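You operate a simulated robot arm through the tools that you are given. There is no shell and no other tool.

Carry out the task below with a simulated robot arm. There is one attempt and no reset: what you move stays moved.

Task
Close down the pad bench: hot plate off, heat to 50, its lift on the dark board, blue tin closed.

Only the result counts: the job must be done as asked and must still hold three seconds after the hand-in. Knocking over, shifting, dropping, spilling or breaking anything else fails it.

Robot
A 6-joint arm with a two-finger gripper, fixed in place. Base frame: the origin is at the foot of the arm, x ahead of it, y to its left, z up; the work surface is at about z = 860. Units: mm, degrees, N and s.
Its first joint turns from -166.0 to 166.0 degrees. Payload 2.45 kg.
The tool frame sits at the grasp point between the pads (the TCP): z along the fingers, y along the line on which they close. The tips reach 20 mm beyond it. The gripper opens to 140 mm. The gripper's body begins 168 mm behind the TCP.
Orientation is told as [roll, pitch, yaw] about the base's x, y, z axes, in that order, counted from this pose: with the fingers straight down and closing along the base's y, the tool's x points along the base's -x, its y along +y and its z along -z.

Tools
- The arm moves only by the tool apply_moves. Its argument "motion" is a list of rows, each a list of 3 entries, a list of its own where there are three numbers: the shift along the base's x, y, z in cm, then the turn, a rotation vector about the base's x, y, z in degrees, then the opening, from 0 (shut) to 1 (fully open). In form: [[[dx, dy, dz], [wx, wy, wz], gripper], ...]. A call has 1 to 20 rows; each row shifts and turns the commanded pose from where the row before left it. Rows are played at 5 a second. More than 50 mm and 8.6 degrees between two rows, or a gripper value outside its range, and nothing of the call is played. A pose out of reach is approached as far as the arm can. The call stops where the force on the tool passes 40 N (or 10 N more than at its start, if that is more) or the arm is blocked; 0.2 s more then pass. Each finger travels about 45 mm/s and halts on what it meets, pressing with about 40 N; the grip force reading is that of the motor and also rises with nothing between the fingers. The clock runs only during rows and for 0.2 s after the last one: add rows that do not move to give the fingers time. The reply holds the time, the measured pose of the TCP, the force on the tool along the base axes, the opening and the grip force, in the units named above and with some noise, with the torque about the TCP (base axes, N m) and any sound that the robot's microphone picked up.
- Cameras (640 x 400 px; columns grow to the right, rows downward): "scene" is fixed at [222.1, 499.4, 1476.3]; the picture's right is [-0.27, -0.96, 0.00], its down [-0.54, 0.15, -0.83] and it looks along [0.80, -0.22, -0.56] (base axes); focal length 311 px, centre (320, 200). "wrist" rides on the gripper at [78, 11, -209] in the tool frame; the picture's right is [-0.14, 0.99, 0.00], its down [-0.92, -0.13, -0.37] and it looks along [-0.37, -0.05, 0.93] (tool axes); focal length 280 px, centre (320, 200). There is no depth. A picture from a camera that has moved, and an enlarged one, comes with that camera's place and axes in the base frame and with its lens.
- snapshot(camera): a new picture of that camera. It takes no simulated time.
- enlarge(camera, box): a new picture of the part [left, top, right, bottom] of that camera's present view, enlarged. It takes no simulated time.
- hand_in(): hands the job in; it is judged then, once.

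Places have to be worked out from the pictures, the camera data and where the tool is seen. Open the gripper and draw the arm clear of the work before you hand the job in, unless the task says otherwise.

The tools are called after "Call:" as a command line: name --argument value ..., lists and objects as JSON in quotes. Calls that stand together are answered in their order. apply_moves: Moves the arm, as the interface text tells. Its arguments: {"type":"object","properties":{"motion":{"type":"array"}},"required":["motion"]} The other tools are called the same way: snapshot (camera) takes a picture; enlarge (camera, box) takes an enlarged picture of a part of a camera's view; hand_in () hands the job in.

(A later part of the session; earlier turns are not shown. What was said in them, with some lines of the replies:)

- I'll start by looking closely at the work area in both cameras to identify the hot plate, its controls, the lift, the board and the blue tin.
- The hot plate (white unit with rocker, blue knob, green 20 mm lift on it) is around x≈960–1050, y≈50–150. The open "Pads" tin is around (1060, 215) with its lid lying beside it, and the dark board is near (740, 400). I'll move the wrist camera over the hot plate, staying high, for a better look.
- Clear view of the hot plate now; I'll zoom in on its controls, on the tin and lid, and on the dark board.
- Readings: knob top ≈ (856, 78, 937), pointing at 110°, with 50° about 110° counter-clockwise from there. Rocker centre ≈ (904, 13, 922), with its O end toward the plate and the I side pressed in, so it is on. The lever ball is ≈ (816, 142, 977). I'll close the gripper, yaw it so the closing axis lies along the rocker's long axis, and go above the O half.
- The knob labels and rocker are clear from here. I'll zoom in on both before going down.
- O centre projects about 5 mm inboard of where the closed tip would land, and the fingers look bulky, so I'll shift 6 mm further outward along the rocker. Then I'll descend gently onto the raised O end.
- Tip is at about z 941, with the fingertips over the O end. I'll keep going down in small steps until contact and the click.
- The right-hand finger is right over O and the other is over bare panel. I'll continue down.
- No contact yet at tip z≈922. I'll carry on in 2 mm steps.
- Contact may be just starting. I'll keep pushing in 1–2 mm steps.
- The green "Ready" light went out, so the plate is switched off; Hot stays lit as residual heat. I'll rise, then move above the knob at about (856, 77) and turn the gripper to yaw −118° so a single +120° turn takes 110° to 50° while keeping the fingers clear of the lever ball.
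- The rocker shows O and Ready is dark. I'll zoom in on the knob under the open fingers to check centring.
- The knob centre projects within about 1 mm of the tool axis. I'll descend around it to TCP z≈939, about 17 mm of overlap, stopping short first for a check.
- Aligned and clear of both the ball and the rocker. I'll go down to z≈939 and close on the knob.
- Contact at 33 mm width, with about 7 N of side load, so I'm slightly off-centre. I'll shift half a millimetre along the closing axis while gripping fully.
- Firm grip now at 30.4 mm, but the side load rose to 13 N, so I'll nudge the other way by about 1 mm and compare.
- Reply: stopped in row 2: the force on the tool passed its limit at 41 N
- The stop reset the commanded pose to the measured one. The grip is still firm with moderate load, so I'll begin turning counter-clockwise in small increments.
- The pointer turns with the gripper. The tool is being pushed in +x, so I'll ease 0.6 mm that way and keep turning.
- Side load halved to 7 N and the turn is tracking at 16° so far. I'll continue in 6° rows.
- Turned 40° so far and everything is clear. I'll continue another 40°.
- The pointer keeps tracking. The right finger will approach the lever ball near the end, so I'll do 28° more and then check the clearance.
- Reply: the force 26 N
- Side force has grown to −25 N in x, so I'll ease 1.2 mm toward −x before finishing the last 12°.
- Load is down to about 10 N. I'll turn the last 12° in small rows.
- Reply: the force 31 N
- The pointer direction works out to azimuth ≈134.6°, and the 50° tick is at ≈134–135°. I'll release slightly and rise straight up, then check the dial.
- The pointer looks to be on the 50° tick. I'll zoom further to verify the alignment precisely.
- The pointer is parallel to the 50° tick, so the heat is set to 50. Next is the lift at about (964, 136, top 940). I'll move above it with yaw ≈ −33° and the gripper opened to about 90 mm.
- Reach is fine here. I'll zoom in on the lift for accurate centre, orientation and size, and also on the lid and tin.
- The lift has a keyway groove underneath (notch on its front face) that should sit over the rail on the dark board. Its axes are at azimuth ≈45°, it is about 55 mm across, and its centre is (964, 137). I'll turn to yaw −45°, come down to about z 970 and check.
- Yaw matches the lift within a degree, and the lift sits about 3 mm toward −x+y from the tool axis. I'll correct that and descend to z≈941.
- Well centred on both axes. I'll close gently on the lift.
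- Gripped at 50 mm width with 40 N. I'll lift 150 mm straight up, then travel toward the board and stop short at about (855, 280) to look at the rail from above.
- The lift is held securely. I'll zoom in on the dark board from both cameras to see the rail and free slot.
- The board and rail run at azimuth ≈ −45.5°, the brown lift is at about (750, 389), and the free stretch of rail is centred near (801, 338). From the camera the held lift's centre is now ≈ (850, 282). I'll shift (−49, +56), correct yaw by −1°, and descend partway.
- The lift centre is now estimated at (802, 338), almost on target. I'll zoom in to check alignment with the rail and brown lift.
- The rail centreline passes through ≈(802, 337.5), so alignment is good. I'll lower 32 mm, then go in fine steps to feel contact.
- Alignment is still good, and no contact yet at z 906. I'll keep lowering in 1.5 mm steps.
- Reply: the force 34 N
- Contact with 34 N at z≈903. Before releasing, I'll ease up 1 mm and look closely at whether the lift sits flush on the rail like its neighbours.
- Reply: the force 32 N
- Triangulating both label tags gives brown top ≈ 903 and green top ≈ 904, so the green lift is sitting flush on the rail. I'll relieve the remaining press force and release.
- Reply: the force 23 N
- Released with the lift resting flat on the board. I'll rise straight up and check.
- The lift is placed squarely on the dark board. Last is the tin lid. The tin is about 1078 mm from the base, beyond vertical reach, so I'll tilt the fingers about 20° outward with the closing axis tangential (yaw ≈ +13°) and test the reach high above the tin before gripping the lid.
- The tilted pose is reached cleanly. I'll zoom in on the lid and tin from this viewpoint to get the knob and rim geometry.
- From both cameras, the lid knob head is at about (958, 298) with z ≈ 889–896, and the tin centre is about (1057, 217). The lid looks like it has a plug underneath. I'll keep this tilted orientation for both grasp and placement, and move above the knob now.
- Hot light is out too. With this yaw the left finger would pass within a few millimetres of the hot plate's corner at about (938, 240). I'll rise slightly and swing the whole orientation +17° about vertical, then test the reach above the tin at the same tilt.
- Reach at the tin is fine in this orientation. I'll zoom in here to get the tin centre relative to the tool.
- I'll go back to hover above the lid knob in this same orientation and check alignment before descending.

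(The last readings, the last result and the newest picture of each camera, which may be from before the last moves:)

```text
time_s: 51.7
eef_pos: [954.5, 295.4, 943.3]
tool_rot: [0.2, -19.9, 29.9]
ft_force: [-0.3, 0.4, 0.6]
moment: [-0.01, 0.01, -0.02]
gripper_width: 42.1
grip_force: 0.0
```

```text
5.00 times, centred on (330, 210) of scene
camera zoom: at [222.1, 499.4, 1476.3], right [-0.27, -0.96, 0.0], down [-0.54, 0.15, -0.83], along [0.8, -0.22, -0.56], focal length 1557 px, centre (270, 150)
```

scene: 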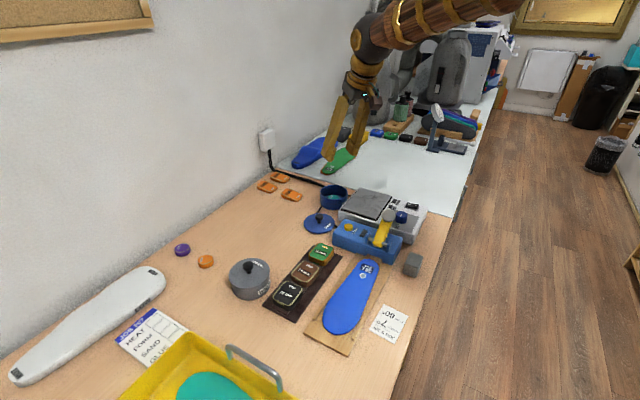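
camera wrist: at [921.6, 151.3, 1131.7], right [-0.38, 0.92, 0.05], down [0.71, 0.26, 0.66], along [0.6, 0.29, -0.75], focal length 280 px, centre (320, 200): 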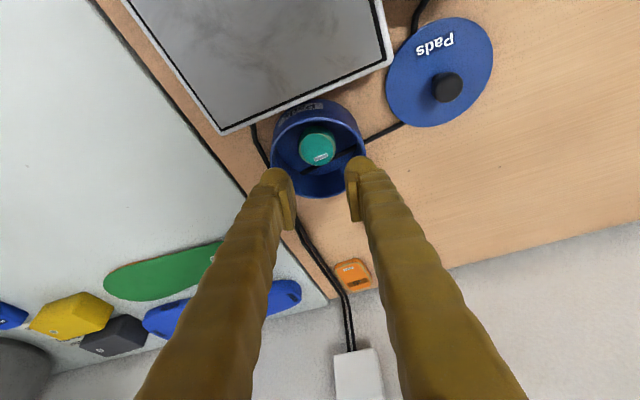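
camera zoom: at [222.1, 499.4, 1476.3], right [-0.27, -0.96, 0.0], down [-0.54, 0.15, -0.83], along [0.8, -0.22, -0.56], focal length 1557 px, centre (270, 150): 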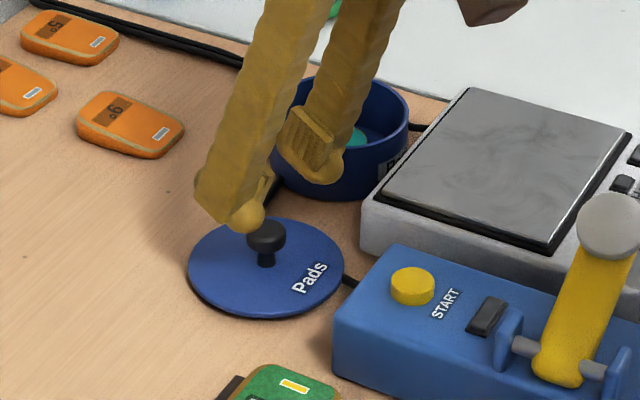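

The knob is nearly on the tool axis. I'll shift about 1.5 mm in +y and descend to z≈915 for a check.

Call:
apply_moves --motion '[[[-0.05, 0.15, -1], [0, 0, 0], 0.3], [[0, 0, -1], [0, 0, 0], 0.3], [[0, 0, -0.8], [0, 0, 0], 0.3], [[0, 0, 0], [0, 0, 0], 0.3]]'

Call:
enlarge --camera "wrist" --box '[230, 70, 410, 220]'

Call:
enlarge --camera "scene" --box '[300, 180, 350, 240]'

```text
time_s: 52.7
eef_pos: [955.2, 297.0, 915.8]
tool_rot: [0.1, -20.1, 29.9]
ft_force: [-0.3, 0.0, 0.5]
moment: [0.01, 0.01, -0.01]
gripper_width: 41.7
grip_force: 0.1
```

```text
2.67 times, centred on (320, 145) of wrist
camera zoom: at [822.4, 234.2, 1084.5], right [-0.38, 0.92, 0.05], down [0.7, 0.26, 0.66], along [0.6, 0.29, -0.75], focal length 748 px, centre (320, 347)
```

zoom: 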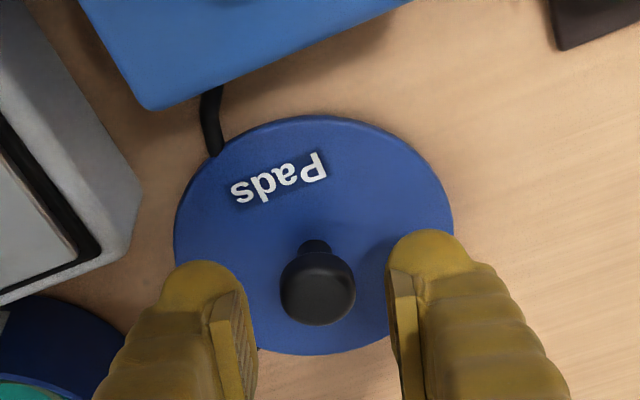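

```text
6.67 times, centred on (325, 210) of scene
camera zoom: at [222.1, 499.4, 1476.3], right [-0.27, -0.96, 0.0], down [-0.54, 0.15, -0.83], along [0.8, -0.22, -0.56], focal length 2076 px, centre (287, 133)
```

zoom: 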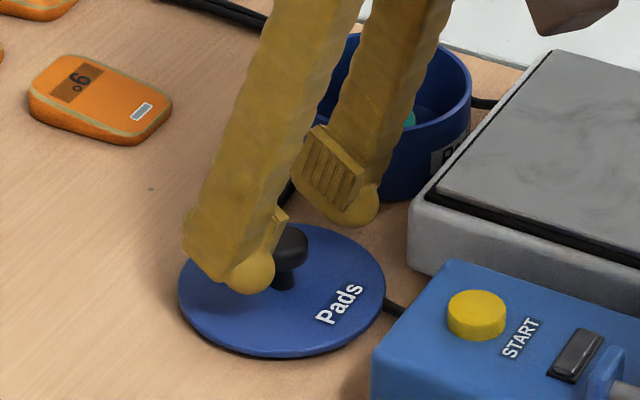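

Good lateral centring. I'll go down another 11 mm to z≈904, just short of the lid surface, and check.

Call:
apply_moves --motion '[[[0, 0, -0.6], [0, 0, 0], 0.3], [[0, 0, -0.5], [0, 0, 0], 0.3], [[0, 0, 0], [0, 0, 0], 0.3]]'

Call:
enlarge --camera "wrist" --box '[250, 100, 390, 220]'

Call:
enlarge --camera "scene" --box '[300, 190, 350, 240]'

```text
time_s: 53.5
eef_pos: [954.2, 296.9, 904.7]
tool_rot: [0.3, -19.9, 30.0]
ft_force: [0.4, 0.5, 0.1]
moment: [0.0, 0.0, -0.02]
gripper_width: 41.8
grip_force: 0.1
```

```text
3.33 times, centred on (320, 160) of wrist
camera zoom: at [821.4, 234.5, 1073.2], right [-0.38, 0.92, 0.05], down [0.71, 0.26, 0.66], along [0.6, 0.29, -0.75], focal length 935 px, centre (320, 333)
```

zoom: 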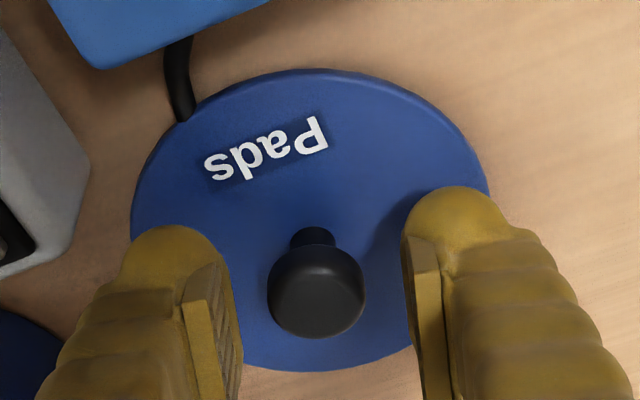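

```text
8.00 times, centred on (325, 215) of scene
camera zoom: at [222.1, 499.4, 1476.3], right [-0.27, -0.96, 0.0], down [-0.54, 0.15, -0.83], along [0.8, -0.22, -0.56], focal length 2491 px, centre (280, 80)
```

zoom: 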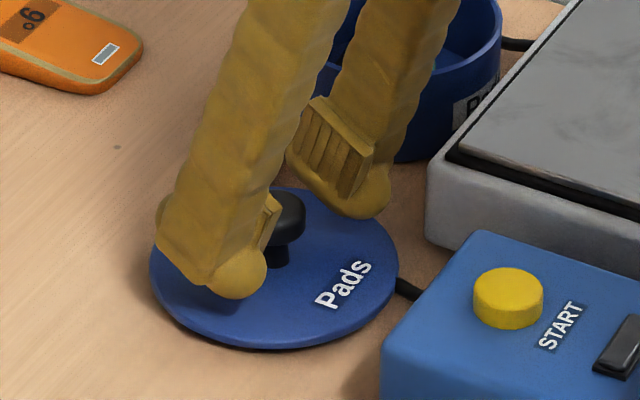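

The knob head sits about 12 mm below the TCP on the finger axis, well within the pads. I'll close on it.

Call:
apply_moves --motion '[[[0, 0, 0], [0, 0, 0], 0.25], [[0, 0, 0], [0, 0, 0], 0.21], [[0, 0, 0], [0, 0, 0], 0.18], [[0, 0, 0], [0, 0, 0], 0.14], [[0, 0, 0], [0, 0, 0], 0.08], [[0, 0, 0], [0, 0, 0], 0], [[0, 0, 0], [0, 0, 0], 0]]'

Call:
enlarge --camera "wrist" --box '[250, 100, 390, 220]'

Call:
enlarge --camera "scene" --box '[300, 190, 350, 240]'

```text
time_s: 55.1
eef_pos: [953.4, 297.4, 904.6]
tool_rot: [0.2, -19.9, 30.0]
ft_force: [0.4, -0.4, 0.0]
moment: [0.02, 0.02, 0.01]
gripper_width: 22.2
grip_force: 40.5
```

```text
3.33 times, centred on (320, 160) of wrist
camera zoom: at [821.4, 234.5, 1073.3], right [-0.38, 0.92, 0.05], down [0.71, 0.26, 0.66], along [0.6, 0.29, -0.75], focal length 935 px, centre (320, 333)
```

zoom: 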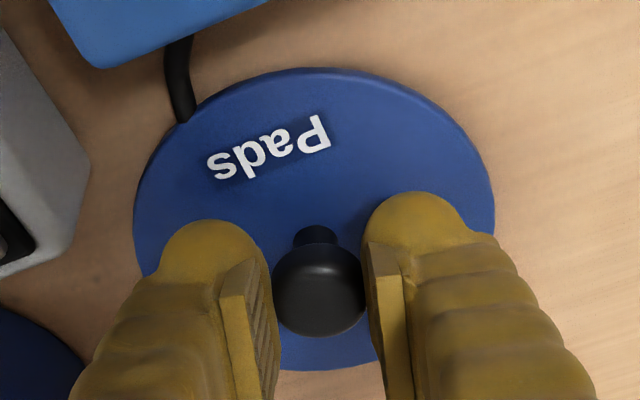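

```text
8.00 times, centred on (325, 215) of scene
camera zoom: at [222.1, 499.4, 1476.3], right [-0.27, -0.96, 0.0], down [-0.54, 0.15, -0.83], along [0.8, -0.22, -0.56], focal length 2491 px, centre (280, 80)
```

zoom: 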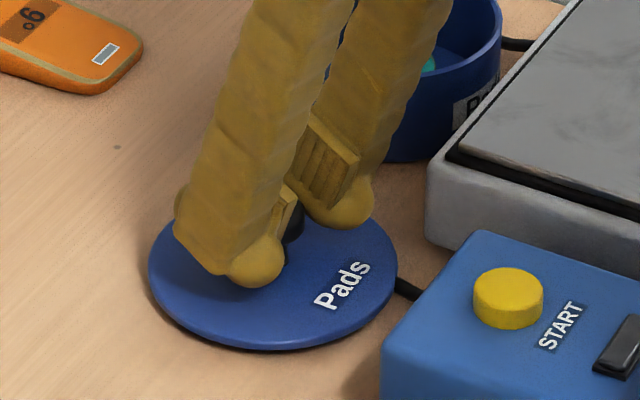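

Firm grip at 22 mm. From the wrist view the lid top is at z≈869.5 and the rim at about 906.5, with the tin centre at (1059.4, 218). I'll lift the lid straight up 85 mm and check that it stays level.

Call:
apply_moves --motion '[[[0, 0, 0.5], [0, 0, 0], 0], [[0, 0, 1], [0, 0, 0], 0], [[0, 0, 2], [0, 0, 0], 0], [[0, 0, 2.5], [0, 0, 0], 0], [[0, 0, 2.5], [0, 0, 0], 0], [[0, 0, 0], [0, 0, 0], 0]]'

Call:
enlarge --camera "wrist" --box '[230, 70, 410, 220]'

Call:
enlarge --camera "scene" --box '[290, 160, 370, 240]'

```text
time_s: 56.5
eef_pos: [954.0, 297.3, 989.2]
tool_rot: [0.1, -19.9, 30.0]
ft_force: [0.3, -0.1, -0.3]
moment: [-0.02, 0.02, 0.0]
gripper_width: 22.5
grip_force: 40.0
```

```text
2.67 times, centred on (320, 145) of wrist
camera zoom: at [822.8, 233.9, 1158.9], right [-0.38, 0.92, 0.05], down [0.71, 0.26, 0.66], along [0.6, 0.29, -0.75], focal length 748 px, centre (320, 347)
```

zoom: 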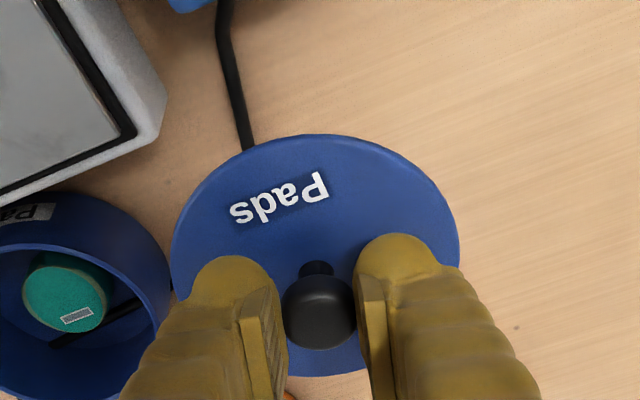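

```text
5.00 times, centred on (330, 200) of scene
camera zoom: at [222.1, 499.4, 1476.3], right [-0.27, -0.96, 0.0], down [-0.54, 0.15, -0.83], along [0.8, -0.22, -0.56], focal length 1557 px, centre (270, 200)
```

zoom: 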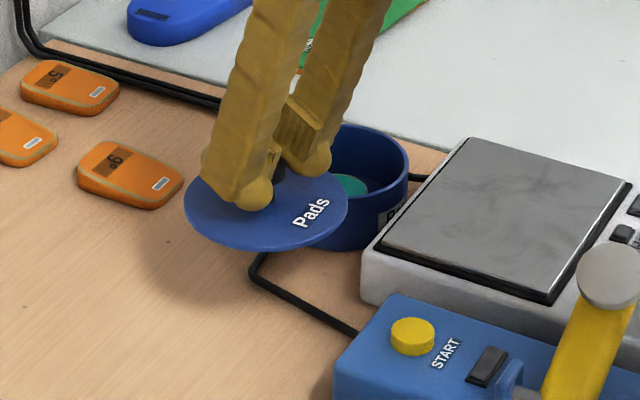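

The lid is level and unchanged relative to the gripper. I'll translate (+104, −81) mm to above the tin, then lower to about 10 mm above the rim.

Call:
apply_moves --motion '[[[2.1, -1.62, 0], [0, 0, 0], 0], [[2.1, -1.62, 0], [0, 0, 0], 0], [[2.1, -1.62, 0], [0, 0, 0], 0], [[2.1, -1.62, 0], [0, 0, 0], 0], [[2.0, -1.6, 0], [0, 0, 0], 0], [[0, 0, -1], [0, 0, 0], 0], [[0, 0, -1], [0, 0, 0], 0], [[0, 0, 0], [0, 0, 0], 0]]'

Call:
enlarge --camera "wrist" --box '[230, 70, 410, 220]'

Call:
enlarge --camera "scene" --box '[300, 160, 370, 220]'

```text
time_s: 58.3
eef_pos: [1056.6, 216.7, 968.8]
tool_rot: [0.2, -19.9, 29.9]
ft_force: [-0.3, -0.5, -0.8]
moment: [-0.03, 0.01, -0.03]
gripper_width: 22.3
grip_force: 40.0
```

```text
2.67 times, centred on (320, 145) of wrist
camera zoom: at [925.9, 153.1, 1137.8], right [-0.38, 0.92, 0.05], down [0.71, 0.26, 0.66], along [0.6, 0.29, -0.75], focal length 748 px, centre (320, 347)
```

zoom: 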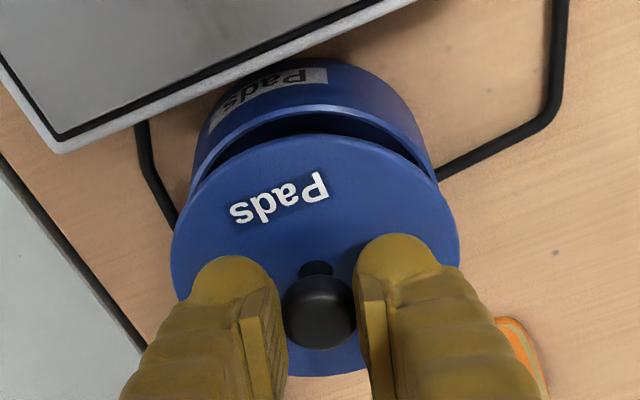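

```text
6.67 times, centred on (335, 190) of scene
camera zoom: at [222.1, 499.4, 1476.3], right [-0.27, -0.96, 0.0], down [-0.54, 0.15, -0.83], along [0.8, -0.22, -0.56], focal length 2076 px, centre (220, 267)
```

zoom: 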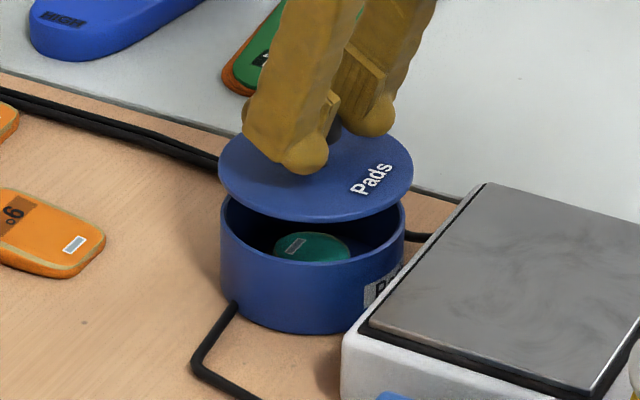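

Lid and tin centres agree within about 1 mm in both views. I'll lower 14 mm so the lid hovers just above the rim, then check again.

Call:
apply_moves --motion '[[[0, 0, -0.7], [0, 0, 0], 0], [[0, 0, -0.7], [0, 0, 0], 0], [[0, 0, 0], [0, 0, 0], 0]]'

Call:
enlarge --camera "wrist" --box '[250, 90, 390, 210]'

Call:
enlarge --camera "scene" --box '[310, 170, 360, 220]'

```text
time_s: 59.1
eef_pos: [1058.0, 217.0, 955.7]
tool_rot: [0.1, -19.9, 30.0]
ft_force: [-0.4, 0.9, -0.7]
moment: [0.02, 0.02, 0.01]
gripper_width: 22.6
grip_force: 40.0
```

```text
3.33 times, centred on (320, 150) of wrist
camera zoom: at [926.0, 153.3, 1123.9], right [-0.38, 0.92, 0.05], down [0.71, 0.26, 0.66], along [0.6, 0.29, -0.75], focal length 935 px, centre (320, 367)
```

zoom: 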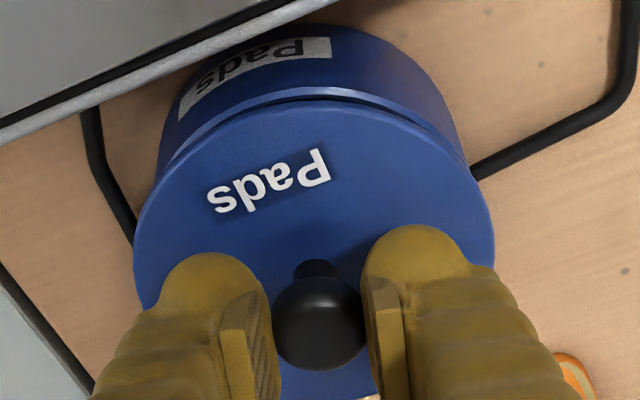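

```text
8.00 times, centred on (335, 195) of scene
camera zoom: at [222.1, 499.4, 1476.3], right [-0.27, -0.96, 0.0], down [-0.54, 0.15, -0.83], along [0.8, -0.22, -0.56], focal length 2491 px, centre (200, 240)
```

zoom: 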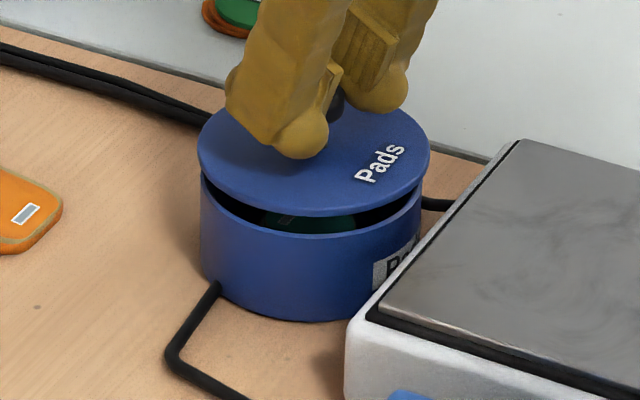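

Alignment is within about 1 mm. The scene view suggests a half-millimetre nudge in +x+y. I'll apply it and lower in small steps while watching the force.

Call:
apply_moves --motion '[[[0.05, 0.05, -0.2], [0, 0, 0], 0], [[0, 0, -0.2], [0, 0, 0], 0], [[0, 0, -0.1], [0, 0, 0], 0], [[0, 0, 0], [0, 0, 0], 0]]'

Call:
enlarge --camera "scene" --box '[310, 170, 360, 220]'

```text
time_s: 60.1
eef_pos: [1058.4, 217.3, 948.9]
tool_rot: [0.3, -19.9, 30.0]
ft_force: [0.4, 0.3, -1.1]
moment: [0.02, 0.0, -0.01]
gripper_width: 22.8
grip_force: 39.8
```

```text
8.00 times, centred on (335, 195) of scene
camera zoom: at [222.1, 499.4, 1476.3], right [-0.27, -0.96, 0.0], down [-0.54, 0.15, -0.83], along [0.8, -0.22, -0.56], focal length 2491 px, centre (200, 240)
```

zoom: 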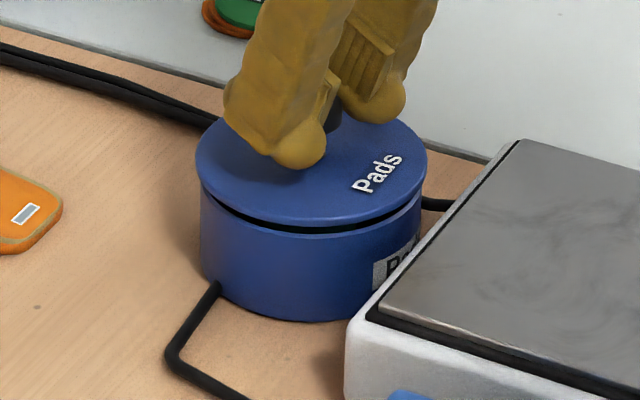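

Lid and tin are now concentric in the scene view, with a few millimetres of gap and no force. I'll continue in 1 mm steps.

Call:
apply_moves --motion '[[[0, 0, -0.1], [0, 0, 0], 0], [[0, 0, -0.1], [0, 0, 0], 0], [[0, 0, 0], [0, 0, 0], 0]]'

Call:
enlarge --camera "scene" --box '[310, 170, 360, 220]'

```text
time_s: 60.9
eef_pos: [1058.4, 216.8, 948.5]
tool_rot: [0.2, -20.0, 30.0]
ft_force: [-0.5, 0.1, -1.2]
moment: [-0.02, -0.01, -0.02]
gripper_width: 22.5
grip_force: 39.9
```

```text
8.00 times, centred on (335, 195) of scene
camera zoom: at [222.1, 499.4, 1476.3], right [-0.27, -0.96, 0.0], down [-0.54, 0.15, -0.83], along [0.8, -0.22, -0.56], focal length 2491 px, centre (200, 240)
```

zoom: 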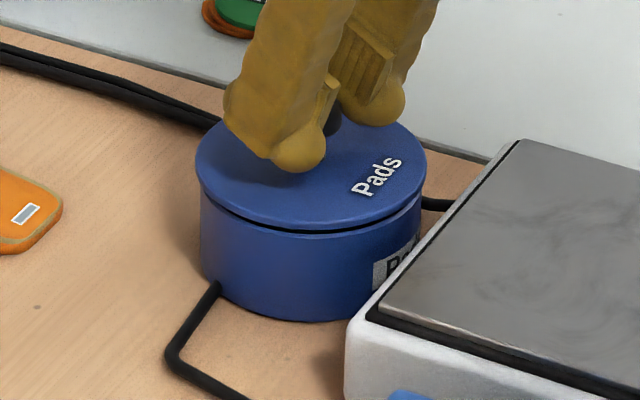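

The gap is shrinking evenly with no contact yet. I'll continue down.

Call:
apply_moves --motion '[[[0, 0, -0.1], [0, 0, 0], 0], [[0, 0, -0.1], [0, 0, 0], 0], [[0, 0, 0], [0, 0, 0], 0]]'

Call:
enlarge --camera "scene" --box '[310, 170, 360, 220]'

Call:
enlarge --camera "wrist" --box '[250, 90, 390, 210]'

```text
time_s: 61.7
eef_pos: [1059.4, 217.4, 946.2]
tool_rot: [0.3, -19.8, 30.0]
ft_force: [-0.5, -1.0, -0.1]
moment: [-0.01, 0.05, -0.01]
gripper_width: 22.6
grip_force: 40.0
```

```text
8.00 times, centred on (335, 195) of scene
camera zoom: at [222.1, 499.4, 1476.3], right [-0.27, -0.96, 0.0], down [-0.54, 0.15, -0.83], along [0.8, -0.22, -0.56], focal length 2491 px, centre (200, 240)
```

zoom: 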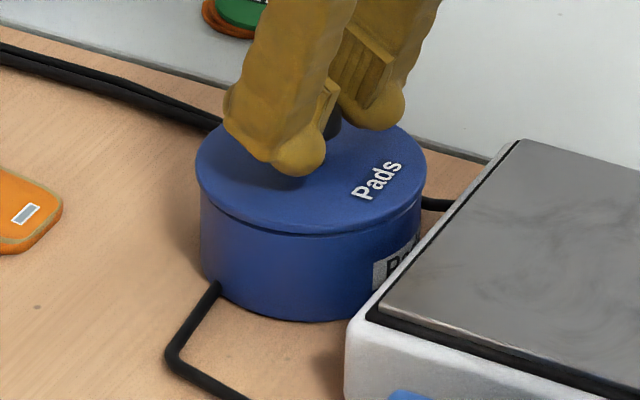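

```text
3.33 times, centred on (320, 150) of wrist
camera zoom: at [926.9, 153.9, 1115.1], right [-0.38, 0.92, 0.05], down [0.71, 0.26, 0.66], along [0.6, 0.29, -0.75], focal length 935 px, centre (320, 367)
```

zoom: 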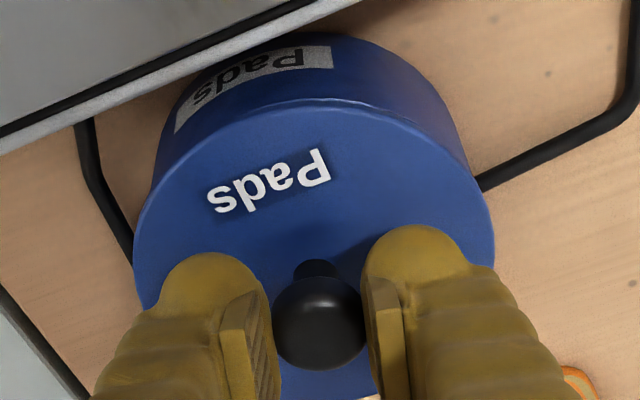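

The lid is almost down on the rim and still force-free, so the plug is entering the tin. I'll continue until I feel contact.

Call:
apply_moves --motion '[[[0, 0, -0.1], [0, 0, 0], 0], [[0, 0, -0.1], [0, 0, 0], 0], [[0, 0, 0], [0, 0, 0], 0]]'

Call:
enlarge --camera "scene" --box '[310, 170, 360, 220]'

```text
time_s: 62.5
eef_pos: [1058.4, 217.8, 943.8]
tool_rot: [0.2, -19.9, 30.1]
ft_force: [-0.1, -0.1, -0.3]
moment: [0.02, 0.0, -0.02]
gripper_width: 22.6
grip_force: 40.6
```

```text
8.00 times, centred on (335, 195) of scene
camera zoom: at [222.1, 499.4, 1476.3], right [-0.27, -0.96, 0.0], down [-0.54, 0.15, -0.83], along [0.8, -0.22, -0.56], focal length 2491 px, centre (200, 240)
```

zoom: 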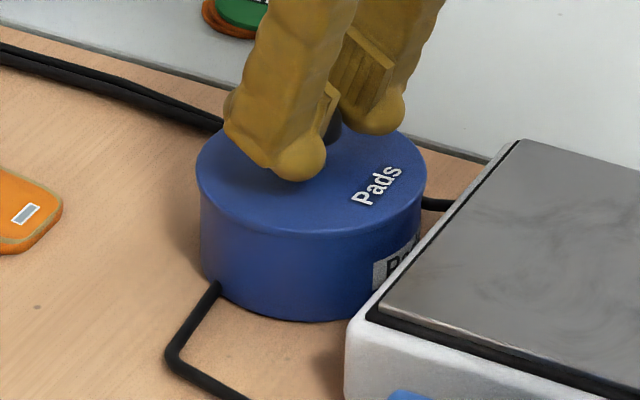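

The gap is visually closed. I'll press down a little more to confirm seating by force.

Call:
apply_moves --motion '[[[0, 0, -0.05], [0, 0, 0], 0], [[0, 0, -0.05], [0, 0, 0], 0], [[0, 0, 0], [0, 0, 0], 0]]'

```text
time_s: 63.3
eef_pos: [1059.0, 216.3, 944.2]
tool_rot: [0.2, -19.9, 30.0]
ft_force: [-0.1, 0.3, 4.0]
moment: [0.06, -0.14, 0.0]
gripper_width: 22.3
grip_force: 40.1
```

Call:
apply_moves --motion '[[[0, 0, -0.05], [0, 0, 0], 0], [[0, 0, 0], [0, 0, 0], 0]]'

Call:
enlarge --camera "scene" --box '[310, 170, 360, 220]'

```text
time_s: 63.9
eef_pos: [1057.9, 217.0, 943.5]
tool_rot: [0.2, -19.8, 30.0]
ft_force: [-0.2, -1.5, 2.9]
moment: [0.01, -0.01, -0.06]
gripper_width: 22.3
grip_force: 39.3
```

```text
8.00 times, centred on (335, 195) of scene
camera zoom: at [222.1, 499.4, 1476.3], right [-0.27, -0.96, 0.0], down [-0.54, 0.15, -0.83], along [0.8, -0.22, -0.56], focal length 2491 px, centre (200, 240)
```

zoom: 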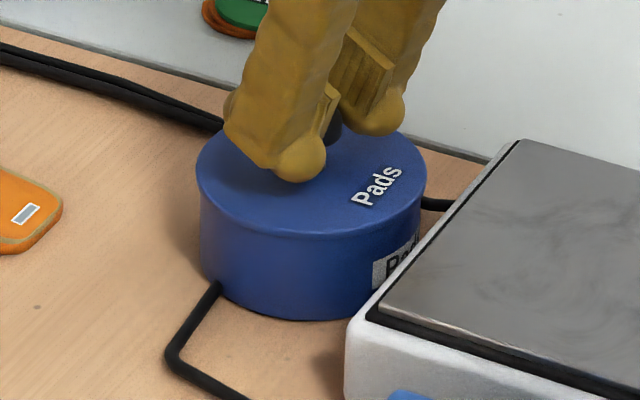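

Seated with a light 3–4 N contact. I'll open the fingers slightly and withdraw along the finger axis.

Call:
apply_moves --motion '[[[0, 0, 0], [0, 0, 0], 0.18], [[0, 0, 0], [0, 0, 0], 0.22], [[0, 0, 0], [0, 0, 0], 0.28], [[0, 0, 0], [0, 0, 0], 0.3], [[0, 0, 0], [0, 0, 0], 0.3], [[-0.3, -0.17, 0.94], [0, 0, 0], 0.3], [[-0.6, -0.34, 1.88], [0, 0, 0], 0.3], [[-0.9, -0.51, 2.8], [0, 0, 0], 0.3], [[-0.9, -0.51, 2.8], [0, 0, 0], 0.3], [[0, 0, 3], [0, 0, 0], 0.3], [[0, 0, 0], [0, 0, 0], 0.3]]'

Call:
snapshot --camera "wrist"

Call:
enlarge --camera "scene" --box '[300, 150, 380, 230]'

```text
time_s: 66.3
eef_pos: [1031.4, 201.9, 1055.4]
tool_rot: [0.2, -19.9, 30.0]
ft_force: [0.7, -0.8, 0.0]
moment: [-0.03, 0.03, 0.02]
gripper_width: 42.2
grip_force: 0.1
heard: snap
```

```text
taken
camera wrist: at [898.7, 138.6, 1224.2], right [-0.38, 0.92, 0.05], down [0.71, 0.26, 0.66], along [0.6, 0.29, -0.75], focal length 280 px, centre (320, 200)
```

wrist: 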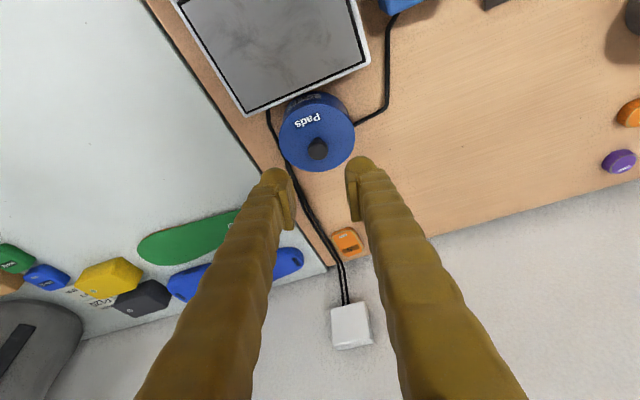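

```text
5.00 times, centred on (340, 190) of scene
camera zoom: at [222.1, 499.4, 1476.3], right [-0.27, -0.96, 0.0], down [-0.54, 0.15, -0.83], along [0.8, -0.22, -0.56], focal length 1557 px, centre (220, 250)
```

zoom: 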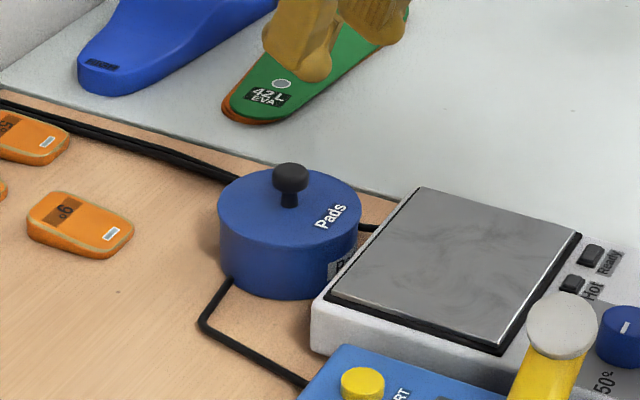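

I heard a snap on release, which is probably the lid seating. I'll inspect the lid seating closely from both cameras, along with the rest of the bench.

Call:
enlarge --camera "scene" --box '[316, 176, 352, 216]'

Call:
enlarge --camera "wrist" --box '[260, 70, 380, 190]'

Call:
enlarge --camera "scene" --box '[250, 170, 450, 340]'

```text
10.00 times, centred on (334, 196) of scene
camera zoom: at [222.1, 499.4, 1476.3], right [-0.27, -0.96, 0.0], down [-0.54, 0.15, -0.83], along [0.8, -0.22, -0.56], focal length 3114 px, centre (180, 240)
```

zoom: 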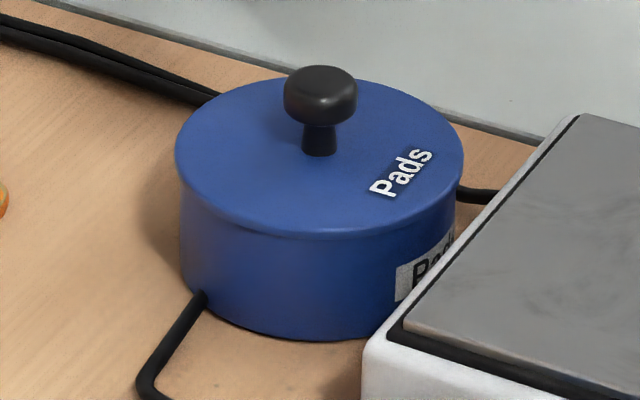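

```text
3.33 times, centred on (320, 130) of wrist
camera zoom: at [898.7, 138.6, 1224.2], right [-0.38, 0.92, 0.05], down [0.71, 0.26, 0.66], along [0.6, 0.29, -0.75], focal length 935 px, centre (320, 433)
```

zoom: 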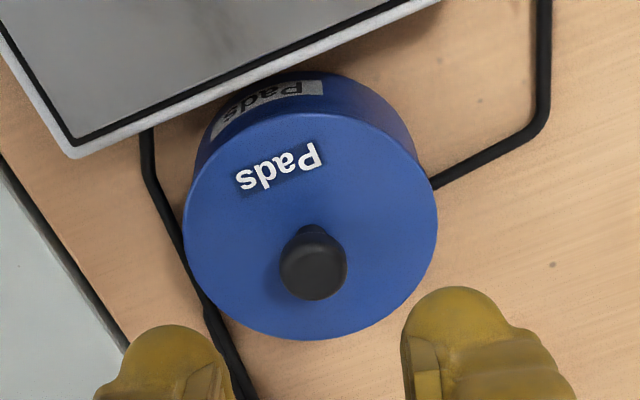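

```text
2.35 times, centred on (350, 255) of scene
camera zoom: at [222.1, 499.4, 1476.3], right [-0.27, -0.96, 0.0], down [-0.54, 0.15, -0.83], along [0.8, -0.22, -0.56], focal length 733 px, centre (249, 71)
```

zoom: 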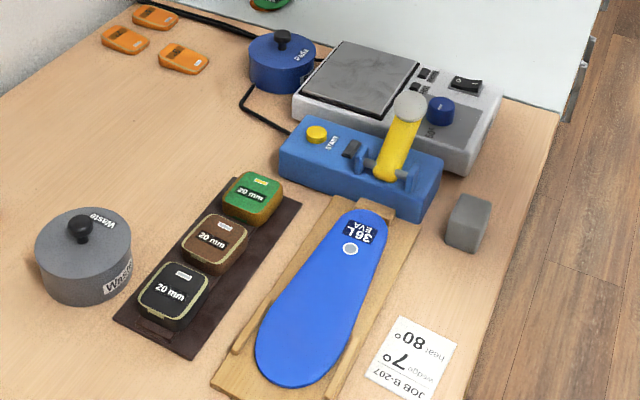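

Lid sits flush and concentric on the tin. I'll raise and retract the arm to its starting area, untilting and opening the gripper, then do a final check of dial and switch.

Call:
apply_moves --motion '[[[-1, 0, 3], [0, 0, 0], 0.3], [[-2, 0.5, 3], [-2.5, 4.33, 0], 0.4], [[-3, 1, 3], [-2.5, 4.33, 0], 0.6], [[-3, 1, 3], [-2.5, 4.33, 0], 0.8], [[-3, 1, 2], [-2.5, 4.33, 0], 1], [[-3, 1, 1], [0, 0, -6], 1], [[-3, 1, 0.5], [0, 0, -6], 1], [[-3, 1, 0], [0, 0, -6], 1], [[-3, 1, 0], [0, 0, -6], 1], [[-3, 1, 0], [0, 0, -6], 1], [[-3, 1, 0], [0, 0, 0], 1], [[-3, 1.5, 0], [0, 0, 0], 1], [[-2, 1.5, 0], [0, 0, 0], 1], [[0, 0, 0], [0, 0, 0], 1]]'

Call:
snapshot --camera "scene"

Call:
snapshot --camera "wrist"

Call:
enlarge --camera "scene" --box '[370, 185, 434, 235]'

```text
time_s: 69.3
eef_pos: [682.2, 328.7, 1211.2]
tool_rot: [0.2, 0.1, 0.0]
ft_force: [0.4, -0.1, 0.1]
moment: [0.01, 0.04, 0.0]
gripper_width: 140.0
grip_force: 0.0
```

```text
taken
```

scene: 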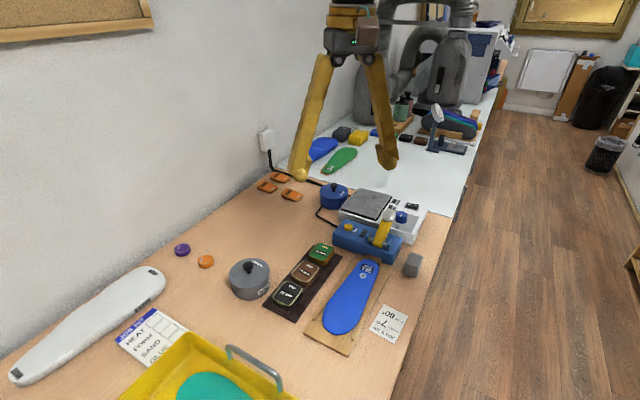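

```text
taken
camera wrist: at [601.9, 338.7, 1419.0], right [0.14, 0.99, 0.0], down [0.92, -0.13, 0.37], along [0.36, -0.05, -0.93], focal length 280 px, centre (320, 200)
```

wrist: 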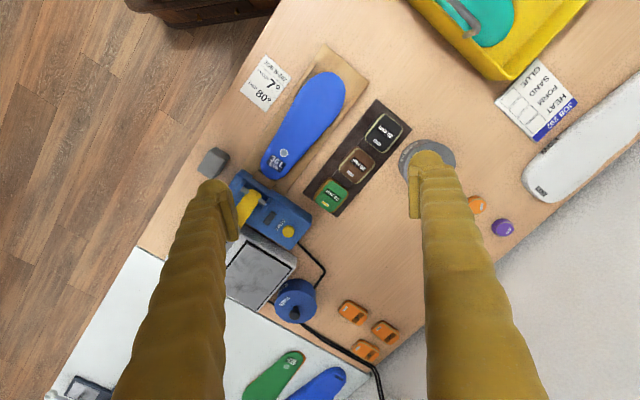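

```text
8.00 times, centred on (402, 210) of scene
camera zoom: at [222.1, 499.4, 1476.3], right [-0.27, -0.96, 0.0], down [-0.54, 0.15, -0.83], along [0.8, -0.22, -0.56], focal length 2491 px, centre (-336, 120)
```

zoom: 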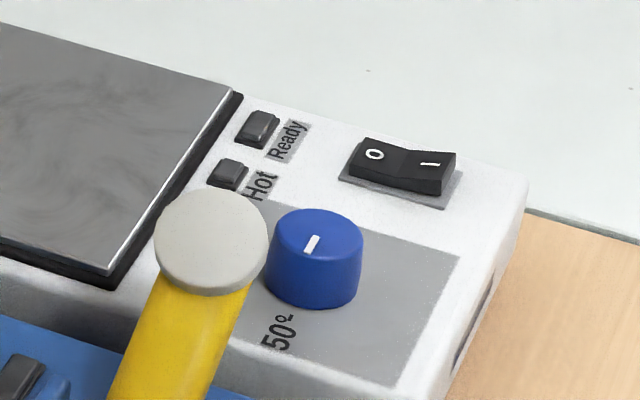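

The rocker is at O with both lights dark, and the dial points to 50°. The green lift sits on the dark board, the blue tin is closed, nothing else has moved, and the arm is clear with the gripper open. I'm handing in.

Call:
hand_in

```text
The job is handed in.
```

The pad bench is closed down and handed in; I haven't seen the judge's result.

- **Hot plate:** the rocker is at O and both the Ready and Hot lights are out.
- **Heat:** the dial was at 110° and now points at the 50° tick.
- **Lift:** the green 20 mm lift is off the plate and lies flat on the free end of the dark board, in line with the other two.
- **Blue tin:** the lid sits flush and centred, and I heard a snap as I let go of it.

In the final pictures nothing else appears to have moved. The arm is back near its starting position with the gripper open.
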